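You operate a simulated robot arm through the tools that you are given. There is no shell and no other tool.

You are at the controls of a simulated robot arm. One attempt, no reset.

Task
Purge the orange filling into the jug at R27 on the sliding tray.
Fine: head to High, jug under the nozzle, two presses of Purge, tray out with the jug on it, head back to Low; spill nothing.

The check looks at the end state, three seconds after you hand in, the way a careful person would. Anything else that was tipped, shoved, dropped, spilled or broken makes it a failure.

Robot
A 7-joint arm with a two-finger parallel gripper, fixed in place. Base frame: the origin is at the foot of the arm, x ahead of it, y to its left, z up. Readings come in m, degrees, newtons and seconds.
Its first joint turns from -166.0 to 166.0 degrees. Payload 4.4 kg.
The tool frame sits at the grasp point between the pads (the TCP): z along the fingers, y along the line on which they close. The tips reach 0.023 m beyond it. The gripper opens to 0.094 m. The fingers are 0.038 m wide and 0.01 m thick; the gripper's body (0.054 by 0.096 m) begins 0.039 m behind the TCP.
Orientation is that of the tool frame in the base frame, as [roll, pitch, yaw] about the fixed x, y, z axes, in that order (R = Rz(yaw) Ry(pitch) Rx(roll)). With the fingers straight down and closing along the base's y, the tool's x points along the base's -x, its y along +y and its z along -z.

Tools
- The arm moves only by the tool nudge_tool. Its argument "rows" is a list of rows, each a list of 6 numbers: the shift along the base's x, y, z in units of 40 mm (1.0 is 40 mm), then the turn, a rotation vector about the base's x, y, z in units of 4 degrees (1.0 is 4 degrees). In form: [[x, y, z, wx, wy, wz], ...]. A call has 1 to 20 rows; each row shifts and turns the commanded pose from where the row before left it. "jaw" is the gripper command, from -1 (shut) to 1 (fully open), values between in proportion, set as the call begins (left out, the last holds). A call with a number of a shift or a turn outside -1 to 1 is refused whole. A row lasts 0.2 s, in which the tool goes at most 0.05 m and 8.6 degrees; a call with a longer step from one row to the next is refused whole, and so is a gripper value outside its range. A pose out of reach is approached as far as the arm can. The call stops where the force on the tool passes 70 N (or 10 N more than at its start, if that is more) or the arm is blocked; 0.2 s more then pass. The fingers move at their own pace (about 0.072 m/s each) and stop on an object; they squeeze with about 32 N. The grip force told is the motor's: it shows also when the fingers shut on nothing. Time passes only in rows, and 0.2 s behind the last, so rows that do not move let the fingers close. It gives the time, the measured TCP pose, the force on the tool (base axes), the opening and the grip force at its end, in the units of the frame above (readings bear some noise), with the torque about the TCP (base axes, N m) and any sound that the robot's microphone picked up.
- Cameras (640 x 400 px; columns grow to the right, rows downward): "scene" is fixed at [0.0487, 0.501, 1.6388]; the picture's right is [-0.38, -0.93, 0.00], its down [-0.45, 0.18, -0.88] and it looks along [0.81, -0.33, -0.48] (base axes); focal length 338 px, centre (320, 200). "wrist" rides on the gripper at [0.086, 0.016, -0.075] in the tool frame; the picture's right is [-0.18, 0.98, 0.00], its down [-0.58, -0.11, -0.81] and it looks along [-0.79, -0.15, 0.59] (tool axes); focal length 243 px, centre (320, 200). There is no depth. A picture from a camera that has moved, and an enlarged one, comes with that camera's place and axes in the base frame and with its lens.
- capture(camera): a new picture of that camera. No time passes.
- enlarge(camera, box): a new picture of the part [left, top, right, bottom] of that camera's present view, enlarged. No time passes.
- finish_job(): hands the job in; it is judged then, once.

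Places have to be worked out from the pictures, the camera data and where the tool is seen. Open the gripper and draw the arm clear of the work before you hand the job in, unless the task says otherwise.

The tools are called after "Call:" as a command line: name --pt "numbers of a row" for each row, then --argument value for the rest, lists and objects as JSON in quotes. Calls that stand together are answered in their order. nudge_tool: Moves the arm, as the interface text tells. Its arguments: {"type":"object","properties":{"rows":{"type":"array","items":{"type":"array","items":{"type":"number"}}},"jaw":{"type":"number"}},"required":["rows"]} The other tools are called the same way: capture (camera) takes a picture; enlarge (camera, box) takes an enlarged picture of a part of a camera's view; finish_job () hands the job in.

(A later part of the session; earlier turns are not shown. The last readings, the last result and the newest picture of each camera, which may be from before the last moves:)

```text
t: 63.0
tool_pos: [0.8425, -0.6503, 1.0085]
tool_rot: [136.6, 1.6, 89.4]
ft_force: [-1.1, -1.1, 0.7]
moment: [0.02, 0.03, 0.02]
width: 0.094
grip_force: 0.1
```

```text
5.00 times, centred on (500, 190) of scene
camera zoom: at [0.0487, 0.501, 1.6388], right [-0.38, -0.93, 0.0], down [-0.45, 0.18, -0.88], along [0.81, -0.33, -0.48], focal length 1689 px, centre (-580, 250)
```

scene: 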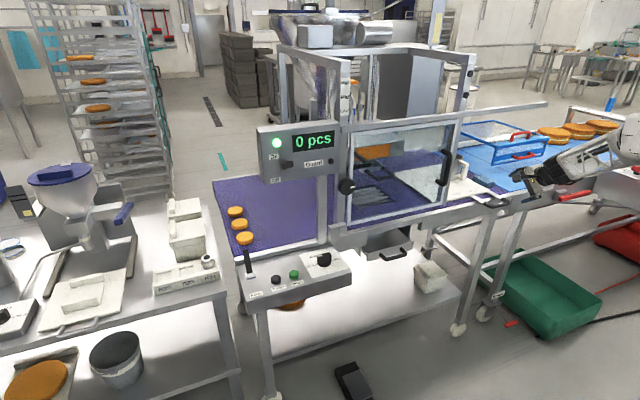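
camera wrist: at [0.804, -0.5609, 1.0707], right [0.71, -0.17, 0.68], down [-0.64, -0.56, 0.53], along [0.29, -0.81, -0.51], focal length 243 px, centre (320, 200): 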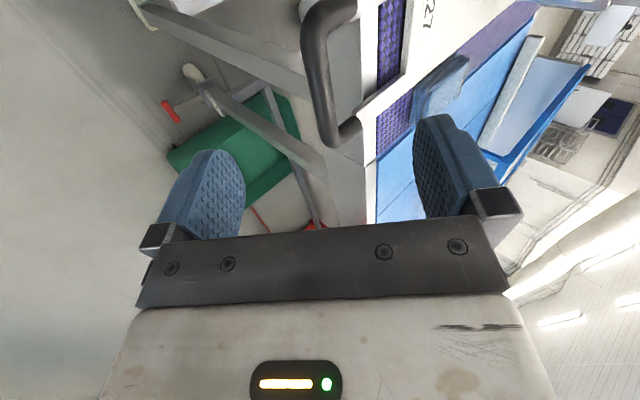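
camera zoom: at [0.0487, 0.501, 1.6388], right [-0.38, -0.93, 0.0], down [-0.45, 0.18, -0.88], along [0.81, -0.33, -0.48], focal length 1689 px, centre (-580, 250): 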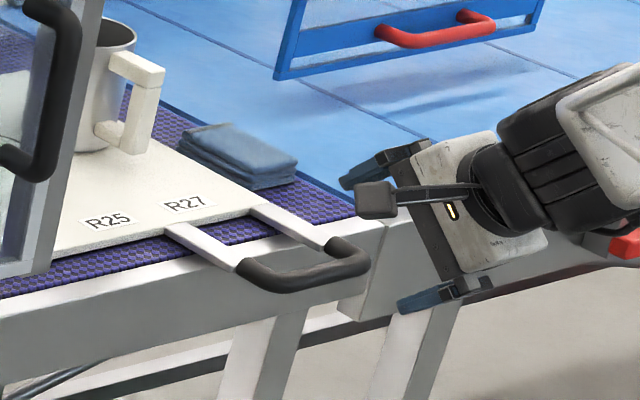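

The bar is aligned with the finger plane to within ~5 mm. I'll advance 5.5 cm along the tool axis and check again before the last bit.

Call:
nudge_tool --pt "0.236 -0.009 -0.25 0 0 0" --pt "0.236 -0.009 -0.25 0 0 0" --pt "0.236 -0.009 -0.25 0 0 0" --pt "0.236 -0.009 -0.25 0 0 0" --pt "0 0 0 0 0 0"

Call:
capture --camera "wrist"

Call:
enlarge --camera "scene" --box '[450, 150, 550, 230]'

```text
t: 64.2
tool_pos: [0.8796, -0.6531, 0.967]
tool_rot: [136.6, 1.6, 89.4]
ft_force: [0.1, 0.2, -0.5]
moment: [0.02, 0.02, -0.01]
width: 0.0939
grip_force: 0.1
```

```text
taken
camera wrist: at [0.841, -0.5632, 1.0305], right [0.71, -0.17, 0.68], down [-0.64, -0.56, 0.53], along [0.29, -0.81, -0.51], focal length 243 px, centre (320, 200)
```

wrist: 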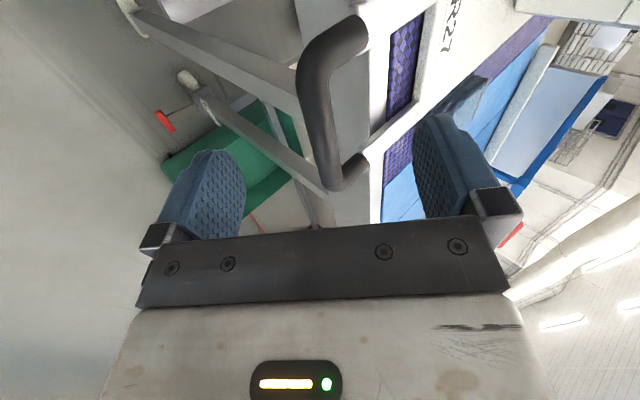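

```text
5.00 times, centred on (500, 190) of scene
camera zoom: at [0.0487, 0.501, 1.6388], right [-0.38, -0.93, 0.0], down [-0.45, 0.18, -0.88], along [0.81, -0.33, -0.48], focal length 1689 px, centre (-580, 250)
```

zoom: 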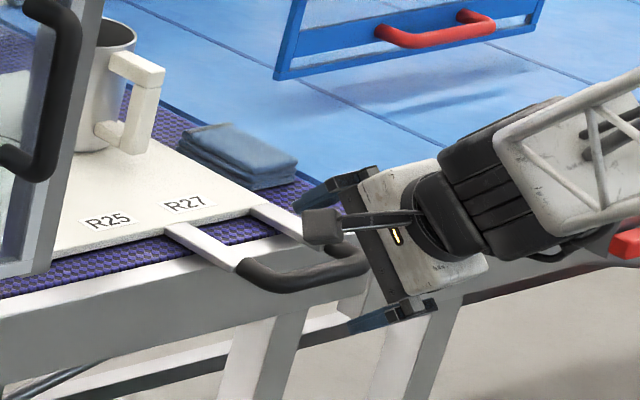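

Triangulating the last two wrist views, the bar runs from (0.905,-0.615,0.947) to (0.913,-0.70,0.941). I'll advance onto its midpoint (0.909,-0.659,0.944).

Call:
nudge_tool --pt "0.242 -0.05 -0.192 0 0 0" --pt "0.242 -0.05 -0.192 0 0 0" --pt "0.242 -0.05 -0.192 0 0 0" --pt "0 0 0 0 0 0"

Call:
capture --camera "wrist"

Call:
enlarge --camera "scene" --box '[450, 150, 550, 230]'

```text
t: 65.2
tool_pos: [0.9074, -0.6579, 0.9442]
tool_rot: [136.5, 1.4, 89.5]
ft_force: [0.4, -0.6, -0.2]
moment: [0.02, -0.01, -0.04]
width: 0.0939
grip_force: 0.0
```

```text
taken
camera wrist: at [0.8701, -0.569, 1.0073], right [0.71, -0.17, 0.68], down [-0.64, -0.56, 0.53], along [0.29, -0.81, -0.51], focal length 243 px, centre (320, 200)
```

wrist: 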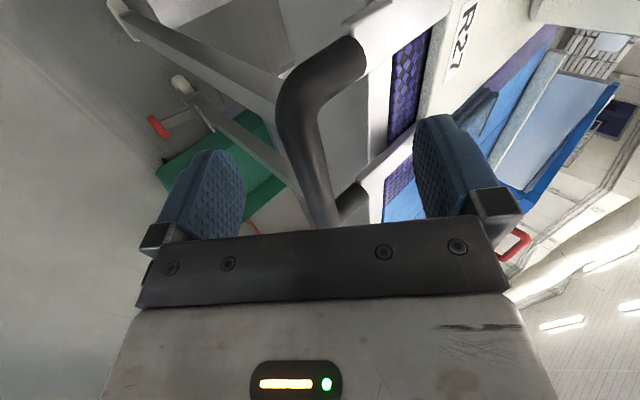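

```text
5.00 times, centred on (500, 190) of scene
camera zoom: at [0.0487, 0.501, 1.6388], right [-0.38, -0.93, 0.0], down [-0.45, 0.18, -0.88], along [0.81, -0.33, -0.48], focal length 1689 px, centre (-580, 250)
```

zoom: 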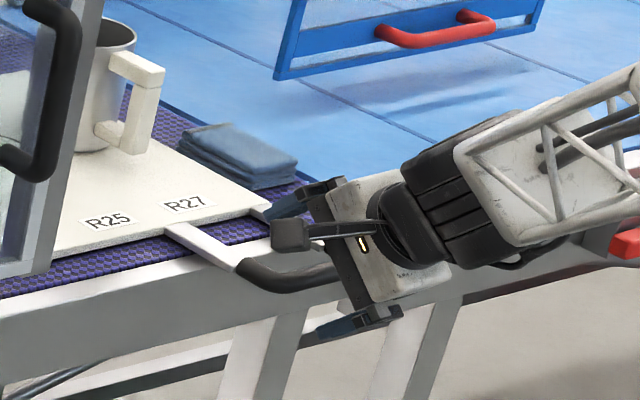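

The bar is centred between the fingers at the grasp point. Closing on it.

Call:
nudge_tool --pt "0 0 0 0 0 0" --pt "0 0 0 0 0 0" --pt "0 0 0 0 0 0" --pt "0 0 0 0 0 0" --pt "0 0 0 0 0 0" --jaw -1

Call:
capture --camera "wrist"

Call:
enlarge --camera "scene" --box '[420, 130, 520, 210]'

```text
t: 66.6
tool_pos: [0.9056, -0.6592, 0.9398]
tool_rot: [136.9, 1.3, 89.2]
ft_force: [-13.6, 0.8, 4.2]
moment: [1.17, 0.09, -1.61]
width: 0.0182
grip_force: 44.7
stopped in row 5: the force on the tool passed its limit at 72 N (the readings are from after the stop); the commanded pose is now the measured one
```

```text
taken
camera wrist: at [0.8679, -0.5696, 1.0034], right [0.71, -0.18, 0.68], down [-0.64, -0.56, 0.53], along [0.29, -0.81, -0.51], focal length 243 px, centre (320, 200)
```

wrist: 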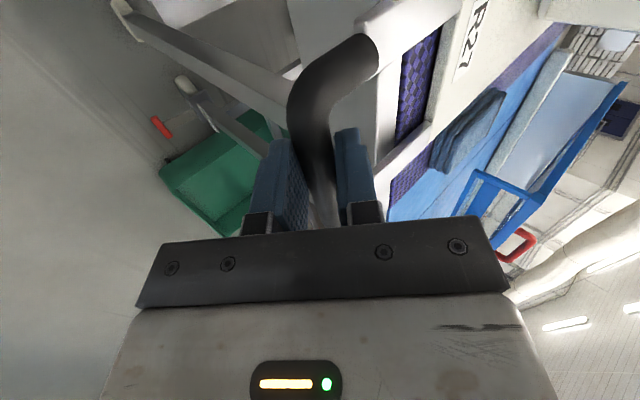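

```text
5.00 times, centred on (470, 170) of scene
camera zoom: at [0.0487, 0.501, 1.6388], right [-0.38, -0.93, 0.0], down [-0.45, 0.18, -0.88], along [0.81, -0.33, -0.48], focal length 1689 px, centre (-430, 350)
```

zoom: 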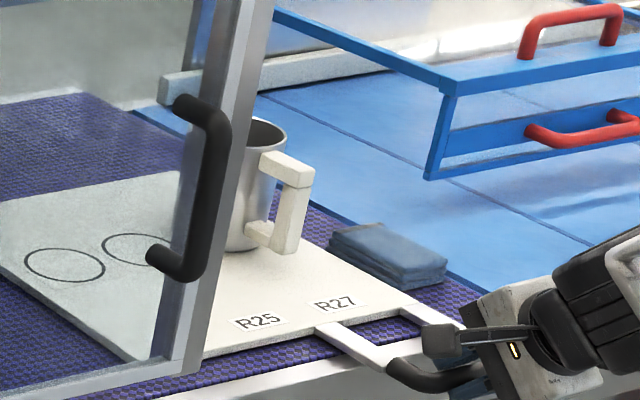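

Gripped (18 mm bar) with the tray and jug undisturbed. I'll start sliding the tray toward +y gently and check the forces and the jug.

Call:
nudge_tool --pt "0 0 0 0 0 0" --pt "0 0.1 0 0 0 0" --pt "0 0.2 0 0 0 0" --pt "0 0.25 0 0 0 0" --pt "0 0.25 0 0 0 0" --pt "0 0.2 0 0 0 0"

Call:
enlarge --camera "scene" --box '[420, 130, 520, 210]'

```text
t: 68.0
tool_pos: [0.9052, -0.6175, 0.9398]
tool_rot: [136.8, 1.4, 89.4]
ft_force: [-8.4, -1.1, -2.4]
moment: [1.17, 0.06, -1.23]
width: 0.018
grip_force: 45.0
```

```text
5.00 times, centred on (470, 170) of scene
camera zoom: at [0.0487, 0.501, 1.6388], right [-0.38, -0.93, 0.0], down [-0.45, 0.18, -0.88], along [0.81, -0.33, -0.48], focal length 1689 px, centre (-430, 350)
```

zoom: 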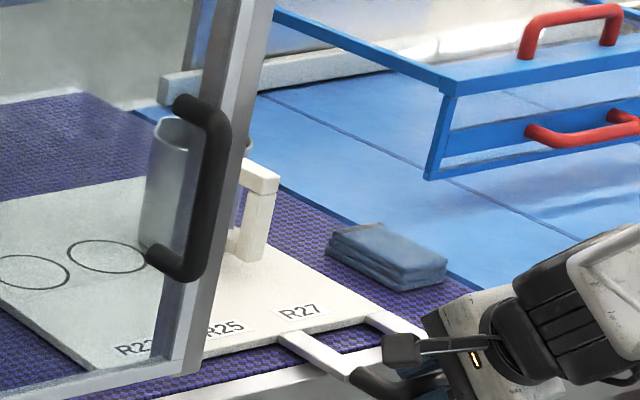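

The tray slides freely with the jug upright and the cloth stays put. Continuing about 0.30 m to the left at a steady slow speed.

Call:
nudge_tool --pt "0 0.25 0 0 0 0" --pt "0 0.4 0 0 0 0" --pt "0 0.5 0 0 0 0" --pt "0 0.5 0 0 0 0" --pt "0 0.5 0 0 0 0" --pt "0 0.5 0 0 0 0" --pt "0 0.5 0 0 0 0" --pt "0 0.5 0 0 0 0" --pt "0 0.5 0 0 0 0" --pt "0 0.5 0 0 0 0" --pt "0 0.5 0 0 0 0" --pt "0 0.5 0 0 0 0" --pt "0 0.5 0 0 0 0" --pt "0 0.5 0 0 0 0" --pt "0 0.4 0 0 0 0" --pt "0 0.25 0 0 0 0"

Call:
enlarge --camera "scene" --box '[340, 110, 500, 230]'

Call:
capture --camera "wrist"

```text
t: 71.4
tool_pos: [0.9047, -0.3245, 0.9401]
tool_rot: [136.8, 1.3, 89.4]
ft_force: [-30.8, 0.4, 5.5]
moment: [1.52, 0.19, -0.85]
width: 0.0184
grip_force: 44.9
```

```text
3.33 times, centred on (420, 170) of scene
camera zoom: at [0.0487, 0.501, 1.6388], right [-0.38, -0.93, 0.0], down [-0.45, 0.18, -0.88], along [0.81, -0.33, -0.48], focal length 1126 px, centre (-13, 300)
```

zoom: 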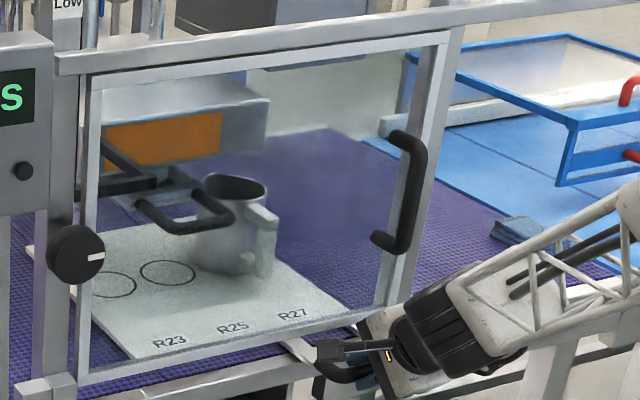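

```text
taken
camera wrist: at [0.868, -0.2365, 1.0031], right [0.71, -0.18, 0.68], down [-0.64, -0.56, 0.53], along [0.29, -0.81, -0.51], focal length 243 px, centre (320, 200)
```

wrist: 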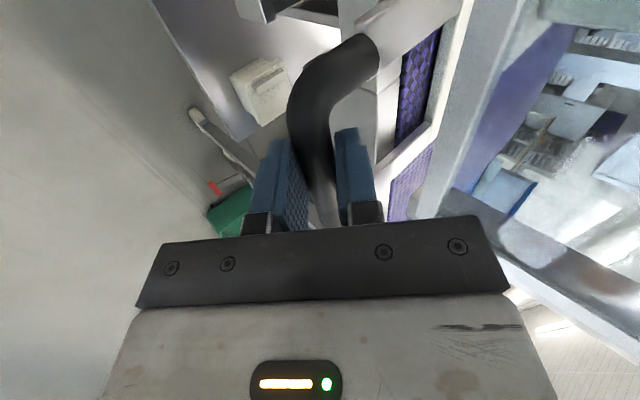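

The jug is at about y≈-0.33 and clears the raised head by ~4 cm; the nozzle axis is about (1.18, -0.196). I'll go on another 0.10 m, easing the small x preload, and then fine-align.

Call:
nudge_tool --pt "-0.03 0.2 0 0 0 0" --pt "0 0.3 0 0 0 0" --pt "0 0.4 0 0 0 0" --pt "0 0.4 0 0 0 0" --pt "0 0.4 0 0 0 0" --pt "0 0.4 0 0 0 0" --pt "0 0.25 0 0 0 0" --pt "0 0.15 0 0 0 0"

Call:
enlarge --camera "scene" --box '[330, 120, 450, 210]'

Call:
capture --camera "wrist"

```text
t: 73.2
tool_pos: [0.9053, -0.2268, 0.9408]
tool_rot: [136.8, 1.1, 89.3]
ft_force: [39.6, -0.4, -12.0]
moment: [1.31, -0.28, -1.13]
width: 0.0181
grip_force: 45.1
```

```text
4.44 times, centred on (390, 165) of scene
camera zoom: at [0.0487, 0.501, 1.6388], right [-0.38, -0.93, 0.0], down [-0.45, 0.18, -0.88], along [0.81, -0.33, -0.48], focal length 1502 px, centre (9, 356)
```

zoom: 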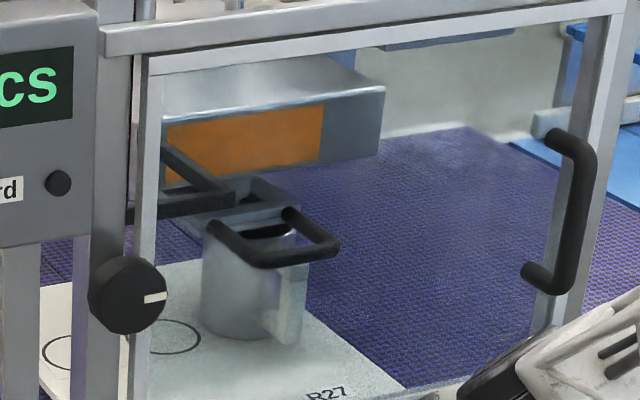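

```text
taken
camera wrist: at [0.8676, -0.137, 1.0034], right [0.71, -0.18, 0.68], down [-0.64, -0.56, 0.53], along [0.29, -0.81, -0.51], focal length 243 px, centre (320, 200)
```

wrist: 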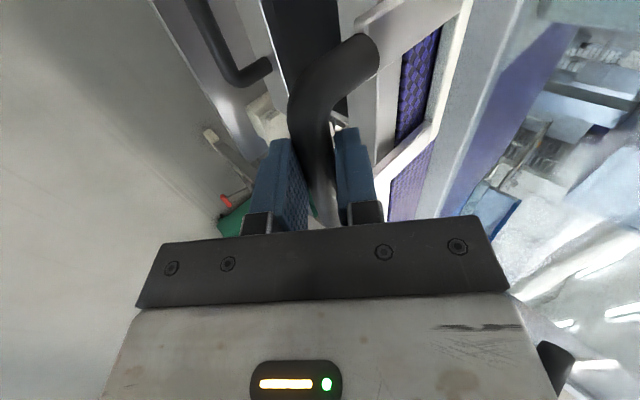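

The jug is now nearly under the head. I'll zoom in to compare the nozzle and jug positions before the final adjustment.

Call:
enlarge --camera "scene" --box '[358, 145, 412, 200]'

Call:
enlarge --camera "wrist" --box '[380, 0, 640, 220]'

```text
7.27 times, centred on (385, 172) of scene
camera zoom: at [0.0487, 0.501, 1.6388], right [-0.38, -0.93, 0.0], down [-0.45, 0.18, -0.88], along [0.81, -0.33, -0.48], focal length 2457 px, centre (-153, 400)
```

zoom: 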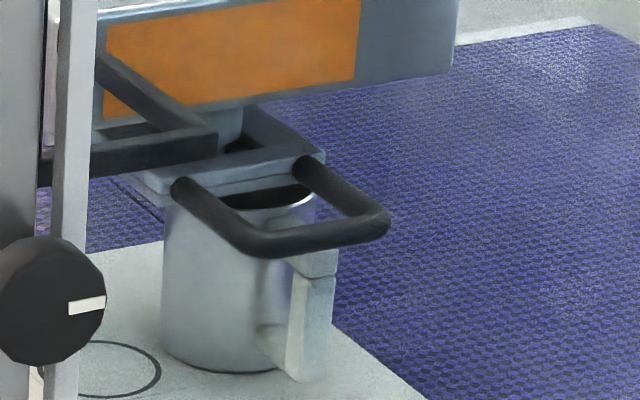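

```text
1.82 times, centred on (510, 110) of wrist
camera zoom: at [0.8676, -0.137, 1.0034], right [0.71, -0.18, 0.68], down [-0.64, -0.56, 0.53], along [0.29, -0.81, -0.51], focal length 441 px, centre (-26, 364)
```

zoom: 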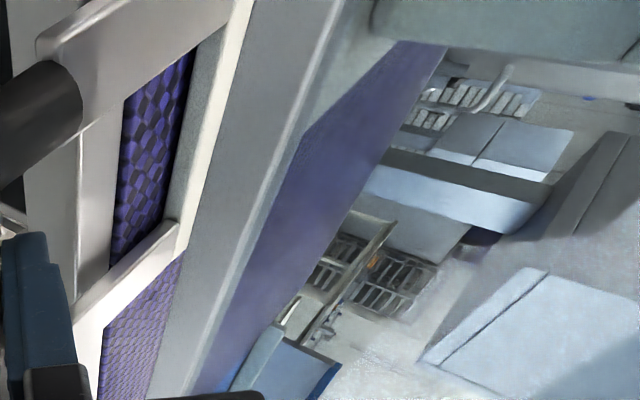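

From this view the jug rim centre is at about y≈-0.208 and the nozzle axis about y≈-0.198, so roughly 9 mm remain. I'll nudge that far, relieve the x preload, and then release to check from the front.

Call:
nudge_tool --pt "0.015 0.075 0 0 0 0" --pt "0 0.075 0 0 0 0" --pt "0 0.075 0 0 0 0" --pt "0 0 0 0 0 0" --pt "0 0 0 0 0 0"

Call:
enlarge --camera "scene" --box '[358, 145, 412, 200]'

```text
t: 74.4
tool_pos: [0.9049, -0.2157, 0.9405]
tool_rot: [136.9, 1.4, 89.2]
ft_force: [10.0, 0.6, 1.7]
moment: [0.92, -0.1, -1.45]
width: 0.0182
grip_force: 44.9
```

```text
7.27 times, centred on (385, 172) of scene
camera zoom: at [0.0487, 0.501, 1.6388], right [-0.38, -0.93, 0.0], down [-0.45, 0.18, -0.88], along [0.81, -0.33, -0.48], focal length 2457 px, centre (-153, 400)
```

zoom: 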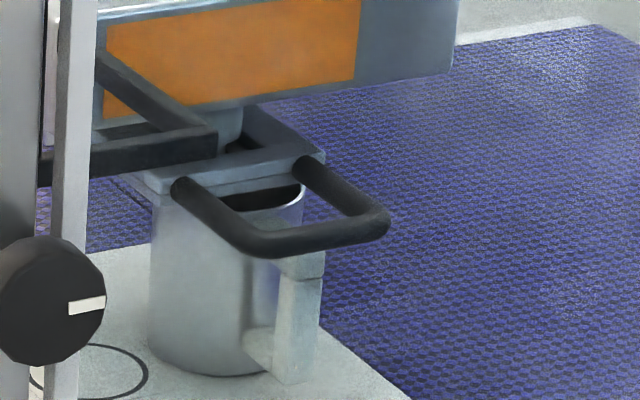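

The jug rim centre now coincides with the projected nozzle axis. I'll release the handle, back straight off, and check the tray stays.

Call:
nudge_tool --pt "0 0 0 0 0 0" --pt "0 0 0 0 0 0" --pt "0 0 0 0 0 0" --pt "-0.34 0 0.36 0 0 0" --pt "-0.5 0 0.55 0 0 0" --pt "-0.6 0 0.6 0 0 0" --pt "-0.7 0 0.6 0 0 0" --jaw 1

Call:
capture --camera "scene"

Call:
enlarge --camera "scene" --box '[330, 110, 470, 220]'

```text
t: 76.0
tool_pos: [0.8191, -0.218, 1.024]
tool_rot: [136.8, 1.2, 89.3]
ft_force: [-0.2, 1.2, 0.4]
moment: [-0.02, 0.01, -0.01]
width: 0.0939
grip_force: 0.1
```

```text
taken
```

scene: 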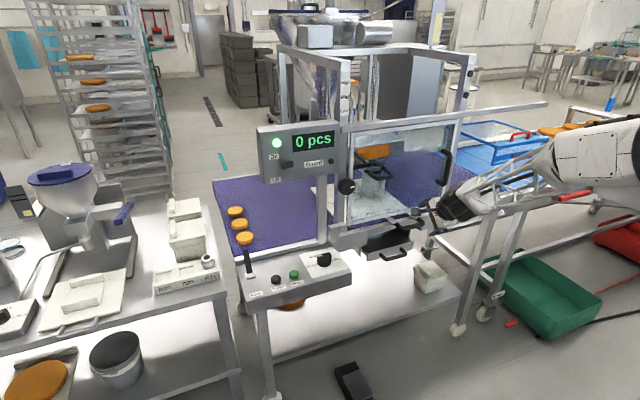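

```text
3.64 times, centred on (400, 165) of scene
camera zoom: at [0.0487, 0.501, 1.6388], right [-0.38, -0.93, 0.0], down [-0.45, 0.18, -0.88], along [0.81, -0.33, -0.48], focal length 1229 px, centre (29, 327)
```

zoom: 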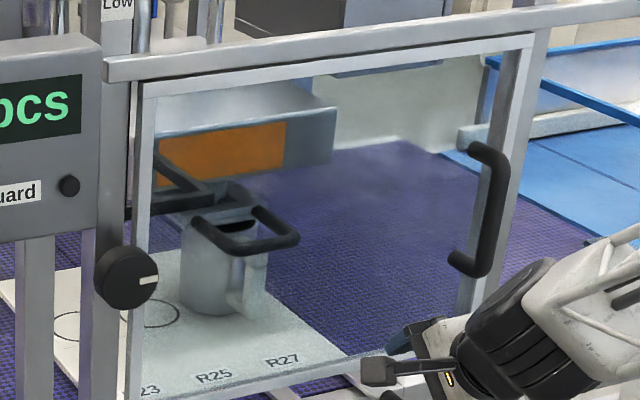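

The tray and jug stayed in place. I'll back off and roll the tool so the wrist camera looks straight at the nozzle and jug from the front.

Call:
nudge_tool --pt "-0.5 0.075 0.317 0 0 0" --pt "-0.5 0.075 0.317 0 0 0" --pt "-0.5 0.075 0.317 -0.687 0.03 0.726" --pt "-0.5 0.075 0.317 -0.687 0.03 0.726" --pt "-0.5 0.075 0.317 -0.687 0.03 0.726" --pt "-0.5 0.075 0.317 -0.687 0.03 0.726" --pt "0 0 0 -0.687 0.03 0.726" --pt "0 0 0 -0.687 0.03 0.726" --pt "0 0 0 -0.687 0.03 0.726" --pt "0 0 0 -0.687 0.03 0.726" --pt "0 0 0 -0.687 0.03 0.726" --pt "0 0 0 -0.687 0.03 0.726" --pt "0 0 0 -0.687 0.03 0.726" --pt "0 0 0 -0.687 0.03 0.726" --pt "0 0 0 -0.687 0.03 0.726" --pt "0 0 0 -0.687 0.03 0.726" --pt "0 0 0 -0.687 0.03 0.726" --pt "0 0 0 -0.687 0.03 0.726"

Call:
nudge_tool --pt "0 0 0 -0.687 0.03 0.726" --pt "0 0 0 -0.687 0.03 0.726" --pt "0 0 0 -0.687 0.03 0.726" --pt "0 0 0 -0.687 0.03 0.726" --pt "0 0 0 -0.687 0.03 0.726" --pt "0 0 0 -0.687 0.03 0.726"

Call:
capture --camera "wrist"

Call:
capture --camera "scene"

```text
t: 79.8
tool_pos: [0.7002, -0.199, 1.1011]
tool_rot: [159.4, 38.8, 146.5]
ft_force: [0.4, 0.4, -0.3]
moment: [0.01, -0.01, -0.01]
width: 0.0942
grip_force: 0.1
```

```text
t: 81.2
tool_pos: [0.7006, -0.1994, 1.1011]
tool_rot: [-179.4, 43.2, 177.9]
ft_force: [0.4, 0.3, 0.0]
moment: [0.02, 0.0, 0.02]
width: 0.0939
grip_force: 0.1
```

```text
taken
camera wrist: at [0.5869, -0.1778, 1.0955], right [0.18, 0.98, 0.12], down [-0.13, -0.1, 0.99], along [0.98, -0.19, 0.11], focal length 243 px, centre (320, 200)
```

wrist: 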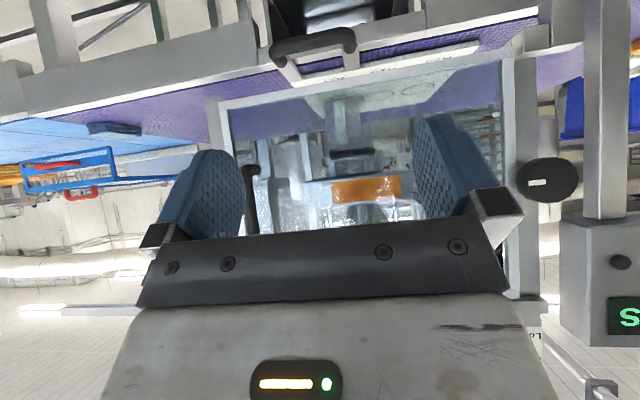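

```text
taken
```

scene: 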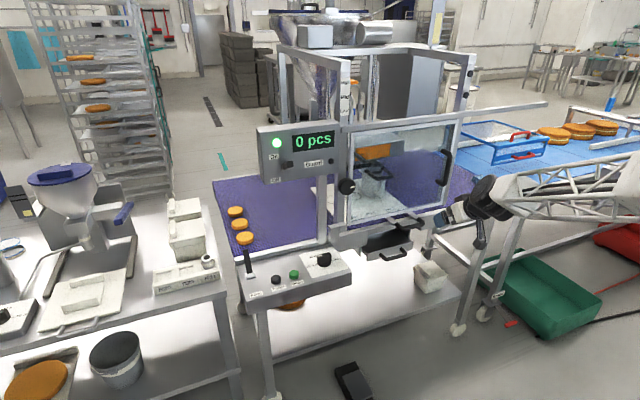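

The front view is excellent (image is upside down). I'll enlarge the nozzle/jug gap.

Call:
enlarge --camera "wrist" --box '[290, 70, 440, 220]'

Call:
enlarge --camera "wrist" --box '[310, 120, 400, 190]'

```text
2.67 times, centred on (365, 145) of wrist
camera zoom: at [0.5869, -0.1778, 1.0955], right [0.18, 0.98, 0.12], down [-0.13, -0.1, 0.99], along [0.98, -0.19, 0.11], focal length 647 px, centre (200, 347)
```

zoom: 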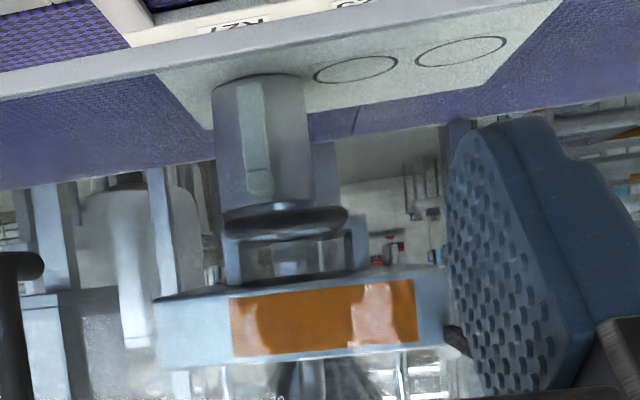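

```text
5.71 times, centred on (355, 155) of wrist
camera zoom: at [0.5869, -0.1778, 1.0955], right [0.18, 0.98, 0.12], down [-0.13, -0.1, 0.99], along [0.98, -0.19, 0.11], focal length 1386 px, centre (120, 457)
```

zoom: 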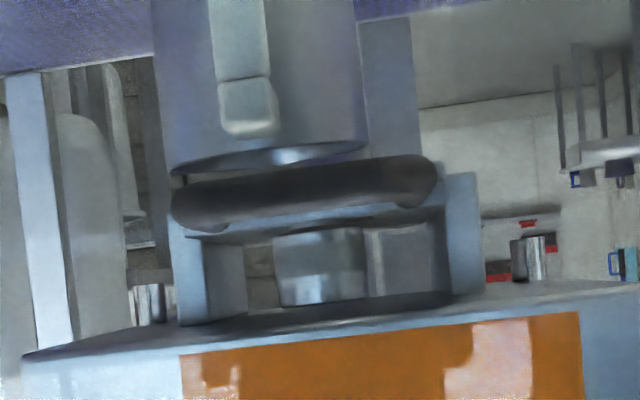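

From the front, the jug centre is at y≈-0.216 and the nozzle at y≈-0.198: about 17 mm more is needed. I'll roll back to the bar-gripping orientation and regrip the handle.

Call:
nudge_tool --pt "0 0 0 0.687 -0.03 -0.726" --pt "0 0 0 0.687 -0.03 -0.726" --pt "0 0 0 0.687 -0.03 -0.726" --pt "0 0 0 0.687 -0.03 -0.726" --pt "0 0 0 0.687 -0.03 -0.726" --pt "0 0 0 0.687 -0.03 -0.726" --pt "0 0 0 0.687 -0.03 -0.726" --pt "0 0 0 0.687 -0.03 -0.726" --pt "0 0 0 0.687 -0.03 -0.726" --pt "0 0 0 0.687 -0.03 -0.726" --pt "0 0 0 0.687 -0.03 -0.726" --pt "0 0 0 0.687 -0.03 -0.726" --pt "0 0 0 0.687 -0.03 -0.726" --pt "0 0 0 0.687 -0.03 -0.726" --pt "0 0 0 0.687 -0.03 -0.726" --pt "0 0 0 0.687 -0.03 -0.726" --pt "0 0 0 0.687 -0.03 -0.726" --pt "0 0 0 0.687 -0.03 -0.726"

Call:
nudge_tool --pt "0 0 0 0.687 -0.03 -0.726" --pt "0 0 0 0.687 -0.03 -0.726" --pt "0 0 0 0.687 -0.03 -0.726" --pt "0 0 0 0.687 -0.03 -0.726" --pt "0.5 -0.075 -0.317 0 0 0" --pt "0.5 -0.075 -0.317 0 0 0" --pt "0.5 -0.075 -0.317 0 0 0" --pt "0.5 -0.075 -0.317 0 0 0" --pt "0.5 -0.075 -0.317 0 0 0" --pt "0.5 -0.075 -0.317 0 0 0"

Call:
capture --camera "wrist"

```text
t: 85.0
tool_pos: [0.701, -0.1997, 1.1011]
tool_rot: [138.2, 12.1, 101.1]
ft_force: [-0.2, 0.4, -0.2]
moment: [-0.03, 0.02, 0.0]
width: 0.094
grip_force: 0.2
```

```text
t: 87.2
tool_pos: [0.8207, -0.217, 1.0263]
tool_rot: [136.7, 1.5, 89.3]
ft_force: [-0.9, -1.1, 0.0]
moment: [0.01, -0.01, -0.01]
width: 0.0942
grip_force: 0.0
```

```text
taken
camera wrist: at [0.7823, -0.129, 1.0878], right [0.71, -0.18, 0.68], down [-0.64, -0.56, 0.53], along [0.29, -0.81, -0.51], focal length 243 px, centre (320, 200)
```

wrist: 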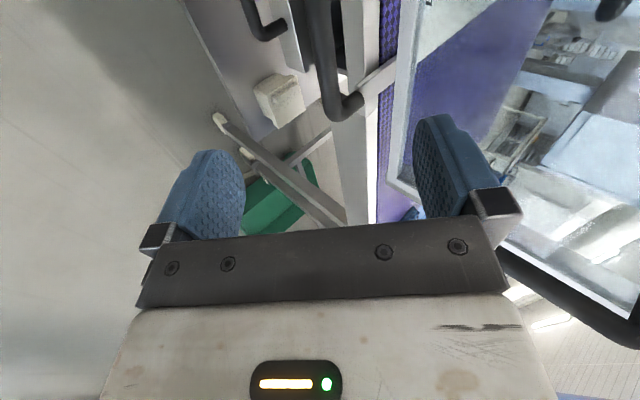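

I'll approach the bar with the jaw only half open (to stay clear of the guard's lower edge) and regrip.

Call:
nudge_tool --pt "0 0 0 0 0 0" --pt "0 0 0 0 0 0" --pt "0.4215 0 -0.429 0 0 0" --pt "0.4215 0 -0.429 0 0 0" --pt "0.4215 0 -0.429 0 0 0" --pt "0.4215 0 -0.429 0 0 0" --pt "0.4215 0 -0.429 0 0 0" --pt "0 0 0 0 0 0" --jaw 0.1

Call:
capture --camera "wrist"

```text
t: 89.0
tool_pos: [0.9049, -0.2161, 0.9395]
tool_rot: [136.7, 1.3, 89.4]
ft_force: [0.9, 0.0, -0.7]
moment: [0.04, 0.01, -0.02]
width: 0.0513
grip_force: 0.0
```

```text
taken
camera wrist: at [0.8675, -0.1284, 1.0023], right [0.71, -0.18, 0.68], down [-0.64, -0.56, 0.53], along [0.29, -0.81, -0.51], focal length 243 px, centre (320, 200)
```

wrist: 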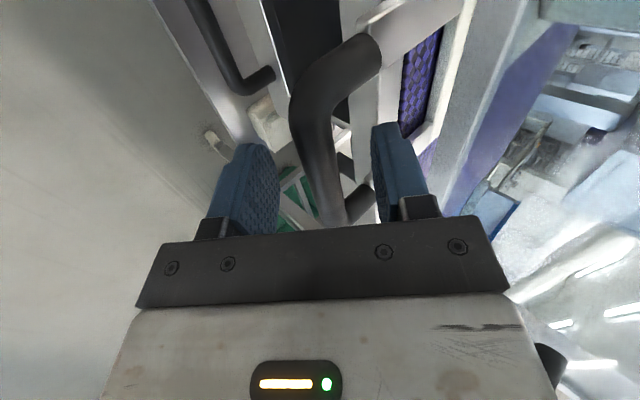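

Bar centred between the fingers. Closing and sliding the tray the remaining 17 mm.

Call:
nudge_tool --pt "0 0 0 0 0 0" --pt "0 0 0 0 0 0" --pt "0 0 0 0 0 0" --pt "0 0.1 0 0 0 0" --pt "0 0.11 0 0 0 0" --pt "0 0.11 0 0 0 0" --pt "0 0.1 0 0 0 0" --pt "0 0 0 0 0 0" --jaw -1

Call:
enlarge --camera "scene" --box '[358, 145, 412, 200]'

```text
t: 90.8
tool_pos: [0.9056, -0.2006, 0.9404]
tool_rot: [136.7, 1.4, 89.2]
ft_force: [65.0, 4.1, 4.1]
moment: [0.9, -0.53, -1.44]
width: 0.0181
grip_force: 45.1
```

```text
7.27 times, centred on (385, 172) of scene
camera zoom: at [0.0487, 0.501, 1.6388], right [-0.38, -0.93, 0.0], down [-0.45, 0.18, -0.88], along [0.81, -0.33, -0.48], focal length 2457 px, centre (-153, 400)
```

zoom: 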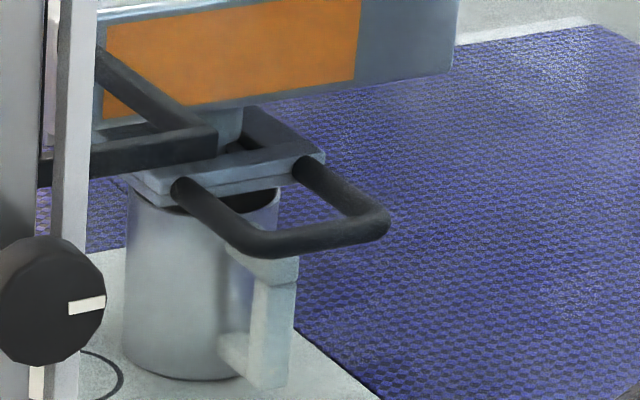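

The jug centre is now at about y≈-0.200, within ~3 mm of the nozzle. I'll relieve the x preload, release with a half-open jaw, and back away.

Call:
nudge_tool --pt "0.025 0 0 0 0 0" --pt "0 0 0 0 0 0"

Call:
nudge_tool --pt "0 0 0 0 0 0" --pt "0 0 0 0 0 0" --pt "-0.34 0 0.36 0 0 0" --pt "-0.5 0 0.55 0 0 0" --pt "-0.6 0 0.6 0 0 0" --pt "-0.7 0 0.6 0 0 0" --pt "-0.5 0 0.3 0 0 0" --pt "-0.5 0 0.3 -0.687 0.03 0.726" --pt "-0.5 0 0.3 -0.687 0.03 0.726" --pt "-0.5 0 0.3 -0.687 0.03 0.726" --pt "-0.5 0 0.3 -0.687 0.03 0.726" --pt "-0.5 0 0.3 -0.687 0.03 0.726" --pt "0 0 0 -0.687 0.03 0.726" --pt "0 0 0 -0.687 0.03 0.726" --pt "0 0 0 -0.687 0.03 0.726" --pt "0 0 0 -0.687 0.03 0.726" --pt "0 0 0 -0.687 0.03 0.726" --jaw 0.1

Call:
nudge_tool --pt "0 0 0 -0.687 0.03 0.726" --pt "0 0 0 -0.687 0.03 0.726" --pt "0 0 0 -0.687 0.03 0.726" --pt "0 0 0 -0.687 0.03 0.726" --pt "0 0 0 -0.687 0.03 0.726" --pt "0 0 0 -0.687 0.03 0.726" --pt "0 0 0 -0.687 0.03 0.726" --pt "0 0 0 -0.687 0.03 0.726" --pt "0 0 0 -0.687 0.03 0.726" --pt "0 0 0 -0.687 0.03 0.726" --pt "0 0 0 -0.687 0.03 0.726" --pt "0 0 0 -0.687 0.03 0.726" --jaw 1

Call:
enlarge --camera "wrist" --box '[290, 70, 440, 220]'

Call:
capture --camera "scene"

```text
t: 91.4
tool_pos: [0.9051, -0.2011, 0.9391]
tool_rot: [136.8, 1.4, 89.3]
ft_force: [34.1, 4.2, 22.4]
moment: [1.39, -0.63, -1.03]
width: 0.0181
grip_force: 45.3
```

```text
t: 95.0
tool_pos: [0.6982, -0.2015, 1.0952]
tool_rot: [145.3, 27.4, 121.0]
ft_force: [1.2, 0.0, -0.8]
moment: [-0.02, 0.0, 0.0]
width: 0.052
grip_force: 0.1
```

```text
t: 97.6
tool_pos: [0.6984, -0.2007, 1.0953]
tool_rot: [-179.4, 43.2, 177.9]
ft_force: [0.0, 0.2, -0.4]
moment: [0.01, 0.0, -0.01]
width: 0.0936
grip_force: 0.1
```

```text
2.67 times, centred on (365, 145) of wrist
camera zoom: at [0.587, -0.1788, 1.0896], right [0.18, 0.98, 0.12], down [-0.13, -0.1, 0.99], along [0.98, -0.19, 0.11], focal length 647 px, centre (200, 347)
```

zoom: 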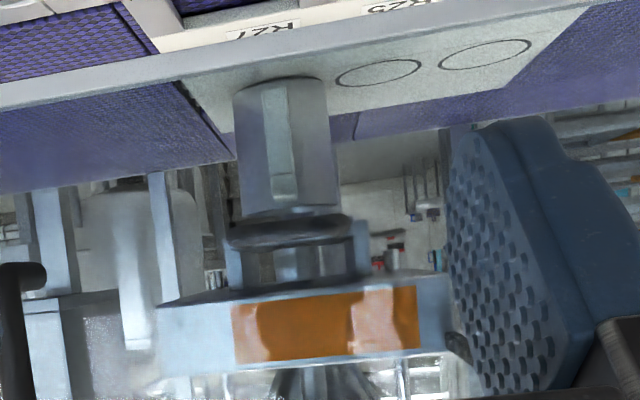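

```text
taken
```

scene: 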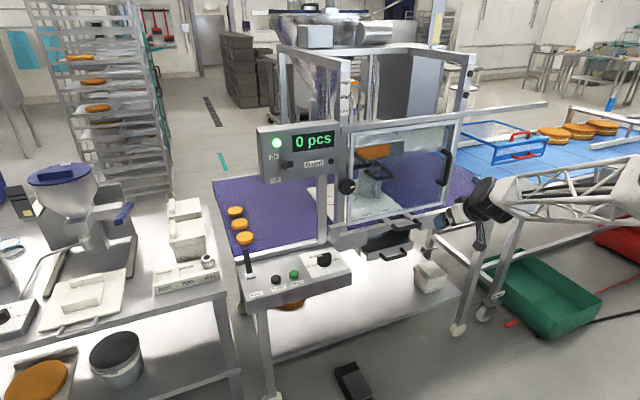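

Call:
enlarge --camera "wrist" --box '[310, 110, 400, 190]'

Call:
enlarge --camera "scene" --box '[330, 110, 470, 220]'

Call:
enlarge --camera "scene" --box '[230, 230, 370, 320]'

```text
5.00 times, centred on (355, 150) of wrist
camera zoom: at [0.587, -0.1788, 1.0896], right [0.18, 0.98, 0.12], down [-0.13, -0.1, 0.99], along [0.98, -0.19, 0.11], focal length 1213 px, centre (145, 450)
```

zoom: 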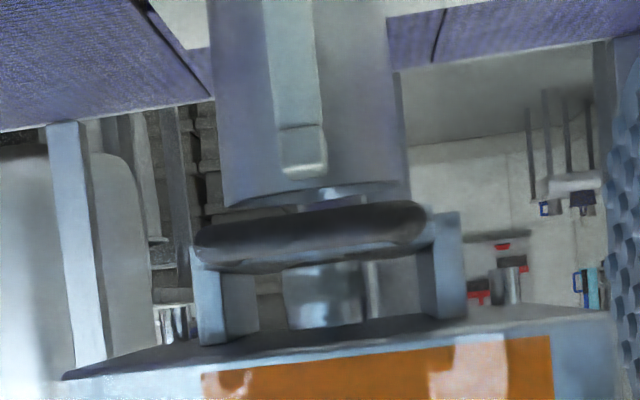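

```text
3.64 times, centred on (400, 165) of scene
camera zoom: at [0.0487, 0.501, 1.6388], right [-0.38, -0.93, 0.0], down [-0.45, 0.18, -0.88], along [0.81, -0.33, -0.48], focal length 1229 px, centre (29, 327)
```

zoom: 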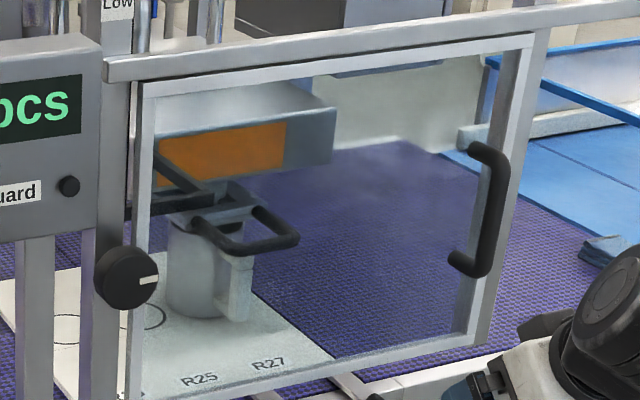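

```text
4.44 times, centred on (300, 275) of scene
camera zoom: at [0.0487, 0.501, 1.6388], right [-0.38, -0.93, 0.0], down [-0.45, 0.18, -0.88], along [0.81, -0.33, -0.48], focal length 1502 px, centre (409, -133)
```

zoom: 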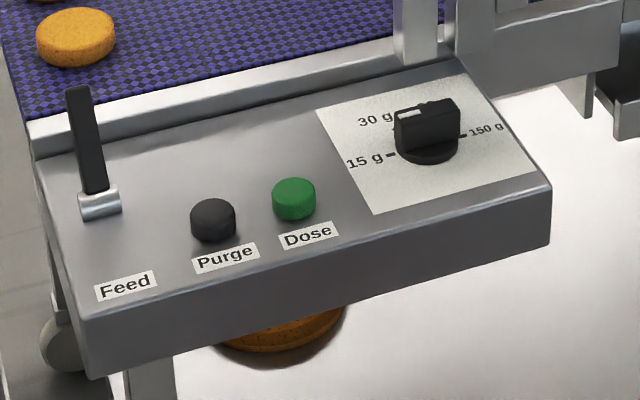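

Jug and nozzle now line up within ~2 mm. Next, the Purge button (estimated near (0.85, 0.32, 0.915)): I'll close the fingers and move over to the panel with the tool leaned back to stay clear of the display box.

Call:
nudge_tool --pt "0.158 0.962 0.067 0 0.346 0" --pt "0.158 0.962 0.067 0 0.346 0" --pt "0.158 0.962 0.067 0 0.346 0" --pt "0.158 0.962 0.067 0 0.346 0" --pt "0.158 0.962 0.067 0 0.346 0" --pt "0.158 0.962 0.067 0 0.346 0" --pt "0.158 0.962 0.067 0 0.346 0" --pt "0.158 0.962 0.067 0 0.346 0" --pt "0.158 0.962 0.067 0 0.346 0" --pt "0.158 0.962 0.067 0 0.346 0" --pt "0.158 0.962 0.067 0 0.346 0" --pt "0.158 0.962 0.067 0 0.346 0" --jaw -1

Call:
capture --camera "wrist"

Call:
capture --camera "scene"

```text
t: 100.2
tool_pos: [0.774, 0.2622, 1.1276]
tool_rot: [-178.8, 26.6, 178.2]
ft_force: [-0.8, 0.4, -0.4]
moment: [-0.01, 0.01, -0.03]
width: 0.0
grip_force: 31.9
```

```text
taken
camera wrist: at [0.6647, 0.2837, 1.1536], right [0.21, 0.98, 0.06], down [0.15, -0.1, 0.98], along [0.97, -0.19, -0.17], focal length 243 px, centre (320, 200)
```

wrist: 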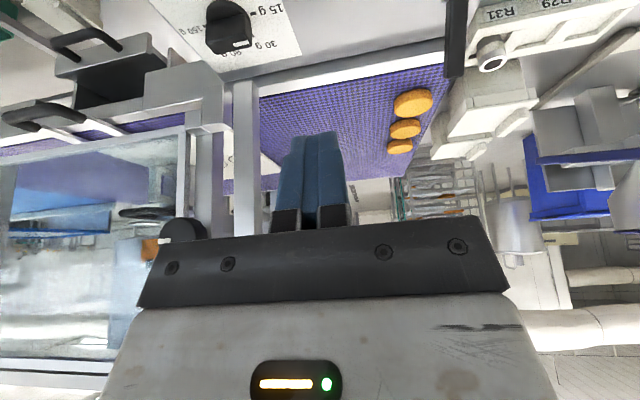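

```text
taken
```

scene: 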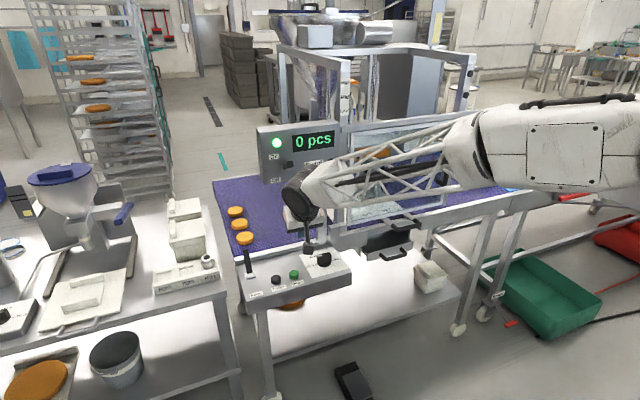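

I need the camera looking further down at the buttons; I'll straighten the tool toward vertical while backing off slightly.

Call:
nudge_tool --pt "-0.3 0.2 0.2 0 1 0" --pt "-0.3 0.2 0.2 0 1 0" --pt "-0.3 0.2 0.2 0 1 0" --pt "-0.3 0.2 0.2 0 1 0" --pt "0 0.2 0.2 0 1 0" --pt "0 0.2 0.2 0 1 0"

Call:
capture --camera "wrist"

```text
t: 101.6
tool_pos: [0.7268, 0.31, 1.1746]
tool_rot: [-178.1, 2.5, 178.4]
ft_force: [-0.7, -0.2, 0.3]
moment: [-0.02, 0.02, -0.01]
width: 0.0
grip_force: 32.4
```

```text
taken
camera wrist: at [0.6387, 0.3318, 1.2448], right [0.21, 0.98, -0.02], down [0.54, -0.1, 0.84], along [0.81, -0.19, -0.55], focal length 243 px, centre (320, 200)
```

wrist: 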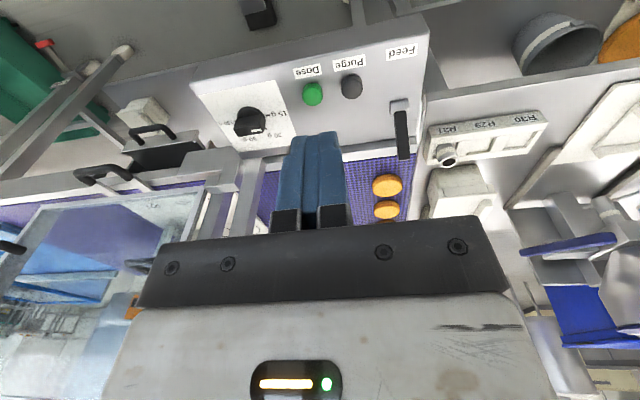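

Purge (dark) and Dose (green) are visible. Enlarging for position.

Call:
enlarge --camera "wrist" --box '[280, 40, 430, 160]'

Call:
enlarge --camera "scene" --box '[235, 250, 315, 310]'

```text
3.33 times, centred on (355, 100) of wrist
camera zoom: at [0.6387, 0.3318, 1.2448], right [0.21, 0.98, -0.02], down [0.54, -0.1, 0.84], along [0.81, -0.19, -0.55], focal length 809 px, centre (203, 533)
```

zoom: 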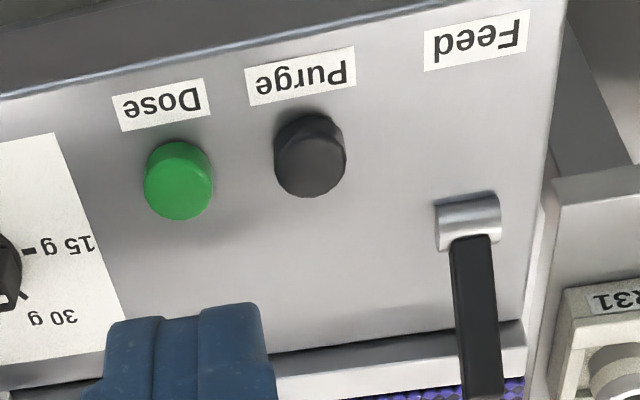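

```text
6.67 times, centred on (275, 280) of scene
camera zoom: at [0.0487, 0.501, 1.6388], right [-0.38, -0.93, 0.0], down [-0.45, 0.18, -0.88], along [0.81, -0.33, -0.48], focal length 2252 px, centre (620, -333)
```

zoom: 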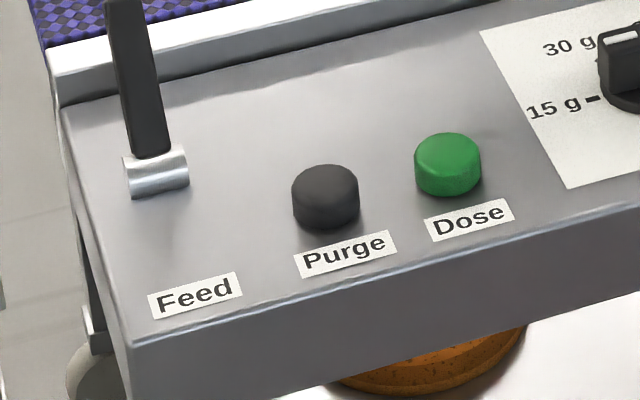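

Purge's top centre fits at (0.843, 0.326, 0.922), with Dose 57 mm away at y≈0.269. I'll lean the tool 20° back and come down to about 4 cm above Purge.

Call:
nudge_tool --pt "0.5 0.067 -0.6 0 -0.875 0" --pt "0.5 0.067 -0.7 0 -0.875 0" --pt "0.5 0.067 -0.8 0 -0.875 0" --pt "0.5 0.067 -0.8 0 -0.875 0" --pt "0.5 0.067 -0.8 0 -0.875 0" --pt "0.5 0.067 -0.8 0 0 0" --pt "0 0 0 0 0 0" --jaw -1

Call:
capture --camera "wrist"

Call:
enlarge --camera "scene" --box '[220, 180, 360, 310]'

```text
t: 103.2
tool_pos: [0.8472, 0.3256, 0.9951]
tool_rot: [-178.6, 20.2, 178.3]
ft_force: [-0.1, -0.4, 0.4]
moment: [-0.02, 0.01, -0.03]
width: 0.0
grip_force: 31.5
```

```text
taken
camera wrist: at [0.7419, 0.3468, 1.0345], right [0.21, 0.98, 0.04], down [0.26, -0.1, 0.96], along [0.94, -0.19, -0.28], focal length 243 px, centre (320, 200)
```

wrist: 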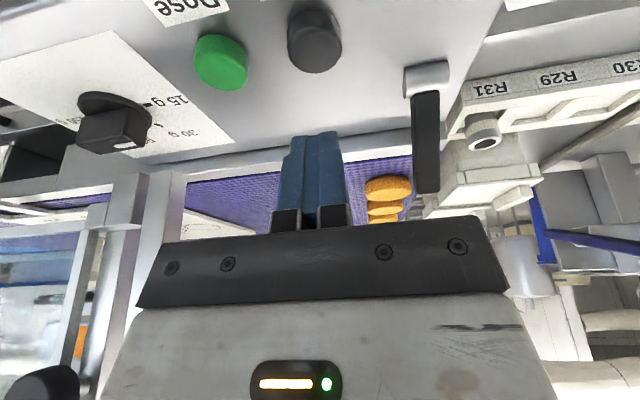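

```text
3.08 times, centred on (290, 245) of scene
camera zoom: at [0.0487, 0.501, 1.6388], right [-0.38, -0.93, 0.0], down [-0.45, 0.18, -0.88], along [0.81, -0.33, -0.48], focal length 1040 px, centre (412, 62)
```

zoom: 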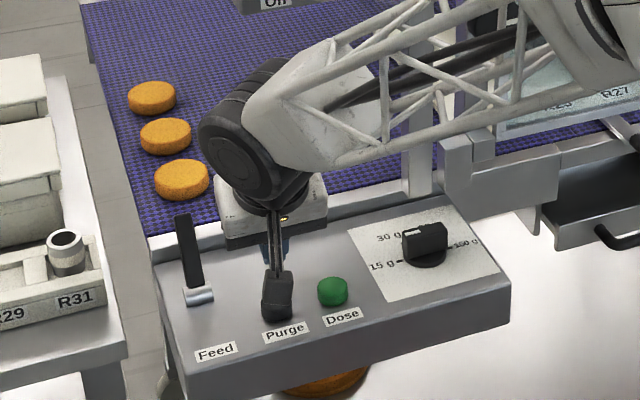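

Fingers are over Purge (this view also gives ~(0.84, 0.328)). I'll descend toward contact in small steps.

Call:
nudge_tool --pt "-0.05 0 -0.3 0 0 0" --pt "-0.03 0 -0.3 0 0 0" --pt "0 0 -0.2 0 0 0" --pt "0 0 -0.1 0 0 0"

Call:
enlarge --camera "scene" --box '[240, 230, 320, 300]'

```text
t: 104.2
tool_pos: [0.8445, 0.3252, 0.959]
tool_rot: [-178.6, 20.2, 178.3]
ft_force: [0.3, -0.1, 0.8]
moment: [0.01, 0.0, -0.01]
width: 0.0002
grip_force: 31.8
```

```text
5.71 times, centred on (280, 265) of scene
camera zoom: at [0.0487, 0.501, 1.6388], right [-0.38, -0.93, 0.0], down [-0.45, 0.18, -0.88], along [0.81, -0.33, -0.48], focal length 1931 px, centre (549, -171)
```

zoom: 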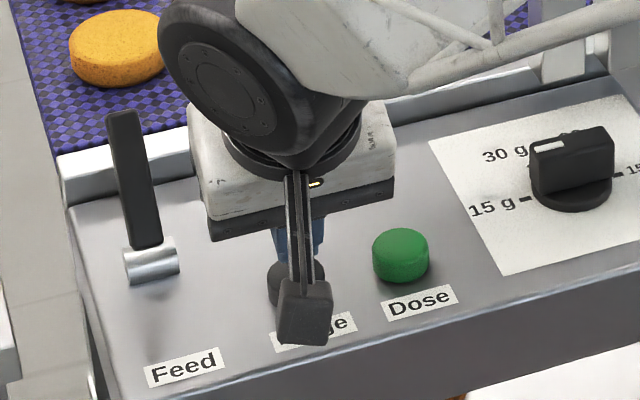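

No contact yet at z=0.959. Continuing down in 2 mm steps to find the button's surface.

Call:
nudge_tool --pt "0 0 -0.05 0 0 0" --pt "0 0 -0.05 0 0 0" --pt "0 0 -0.05 0 0 0"

```text
t: 105.0
tool_pos: [0.8431, 0.3256, 0.9543]
tool_rot: [-178.6, 20.3, 178.4]
ft_force: [0.6, -0.1, 0.5]
moment: [0.0, -0.04, 0.01]
width: 0.0
grip_force: 32.2
```

Call:
nudge_tool --pt "0 0 -0.05 0 0 0" --pt "0 0 -0.05 0 0 0"

```text
t: 105.6
tool_pos: [0.8441, 0.3257, 0.9485]
tool_rot: [-178.6, 20.2, 178.2]
ft_force: [-0.1, 0.5, -0.3]
moment: [-0.02, 0.0, 0.01]
width: 0.0002
grip_force: 31.3
```

Still no contact at z=0.9485; going down another 4 mm in 2 mm steps.

Call:
nudge_tool --pt "0 0 -0.05 0 0 0" --pt "0 0 -0.05 0 0 0"

Call:
enlarge --camera "wrist" --box '[250, 0, 420, 150]'

```text
t: 106.2
tool_pos: [0.8452, 0.3272, 0.9461]
tool_rot: [-178.6, 20.1, 178.2]
ft_force: [-0.7, 0.4, 0.6]
moment: [-0.01, 0.0, 0.0]
width: 0.0001
grip_force: 31.9
```

```text
2.67 times, centred on (335, 75) of wrist
camera zoom: at [0.7383, 0.3476, 0.9848], right [0.21, 0.98, 0.04], down [0.26, -0.1, 0.96], along [0.94, -0.19, -0.28], focal length 647 px, centre (280, 533)
```

zoom: 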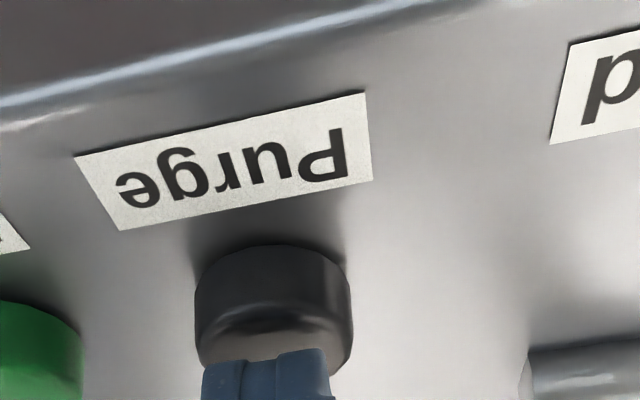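

The closed fingertips are right over the Purge cap, just above it. I'll lower 1 mm at a time.

Call:
nudge_tool --pt "0 0 -0.03 0 0 0" --pt "0 0 -0.03 0 0 0" --pt "0 0 0 0 0 0"

```text
t: 107.0
tool_pos: [0.8422, 0.3254, 0.9423]
tool_rot: [-178.5, 20.2, 178.3]
ft_force: [-0.1, -0.7, 0.1]
moment: [0.05, 0.01, 0.01]
width: 0.0
grip_force: 32.2
```

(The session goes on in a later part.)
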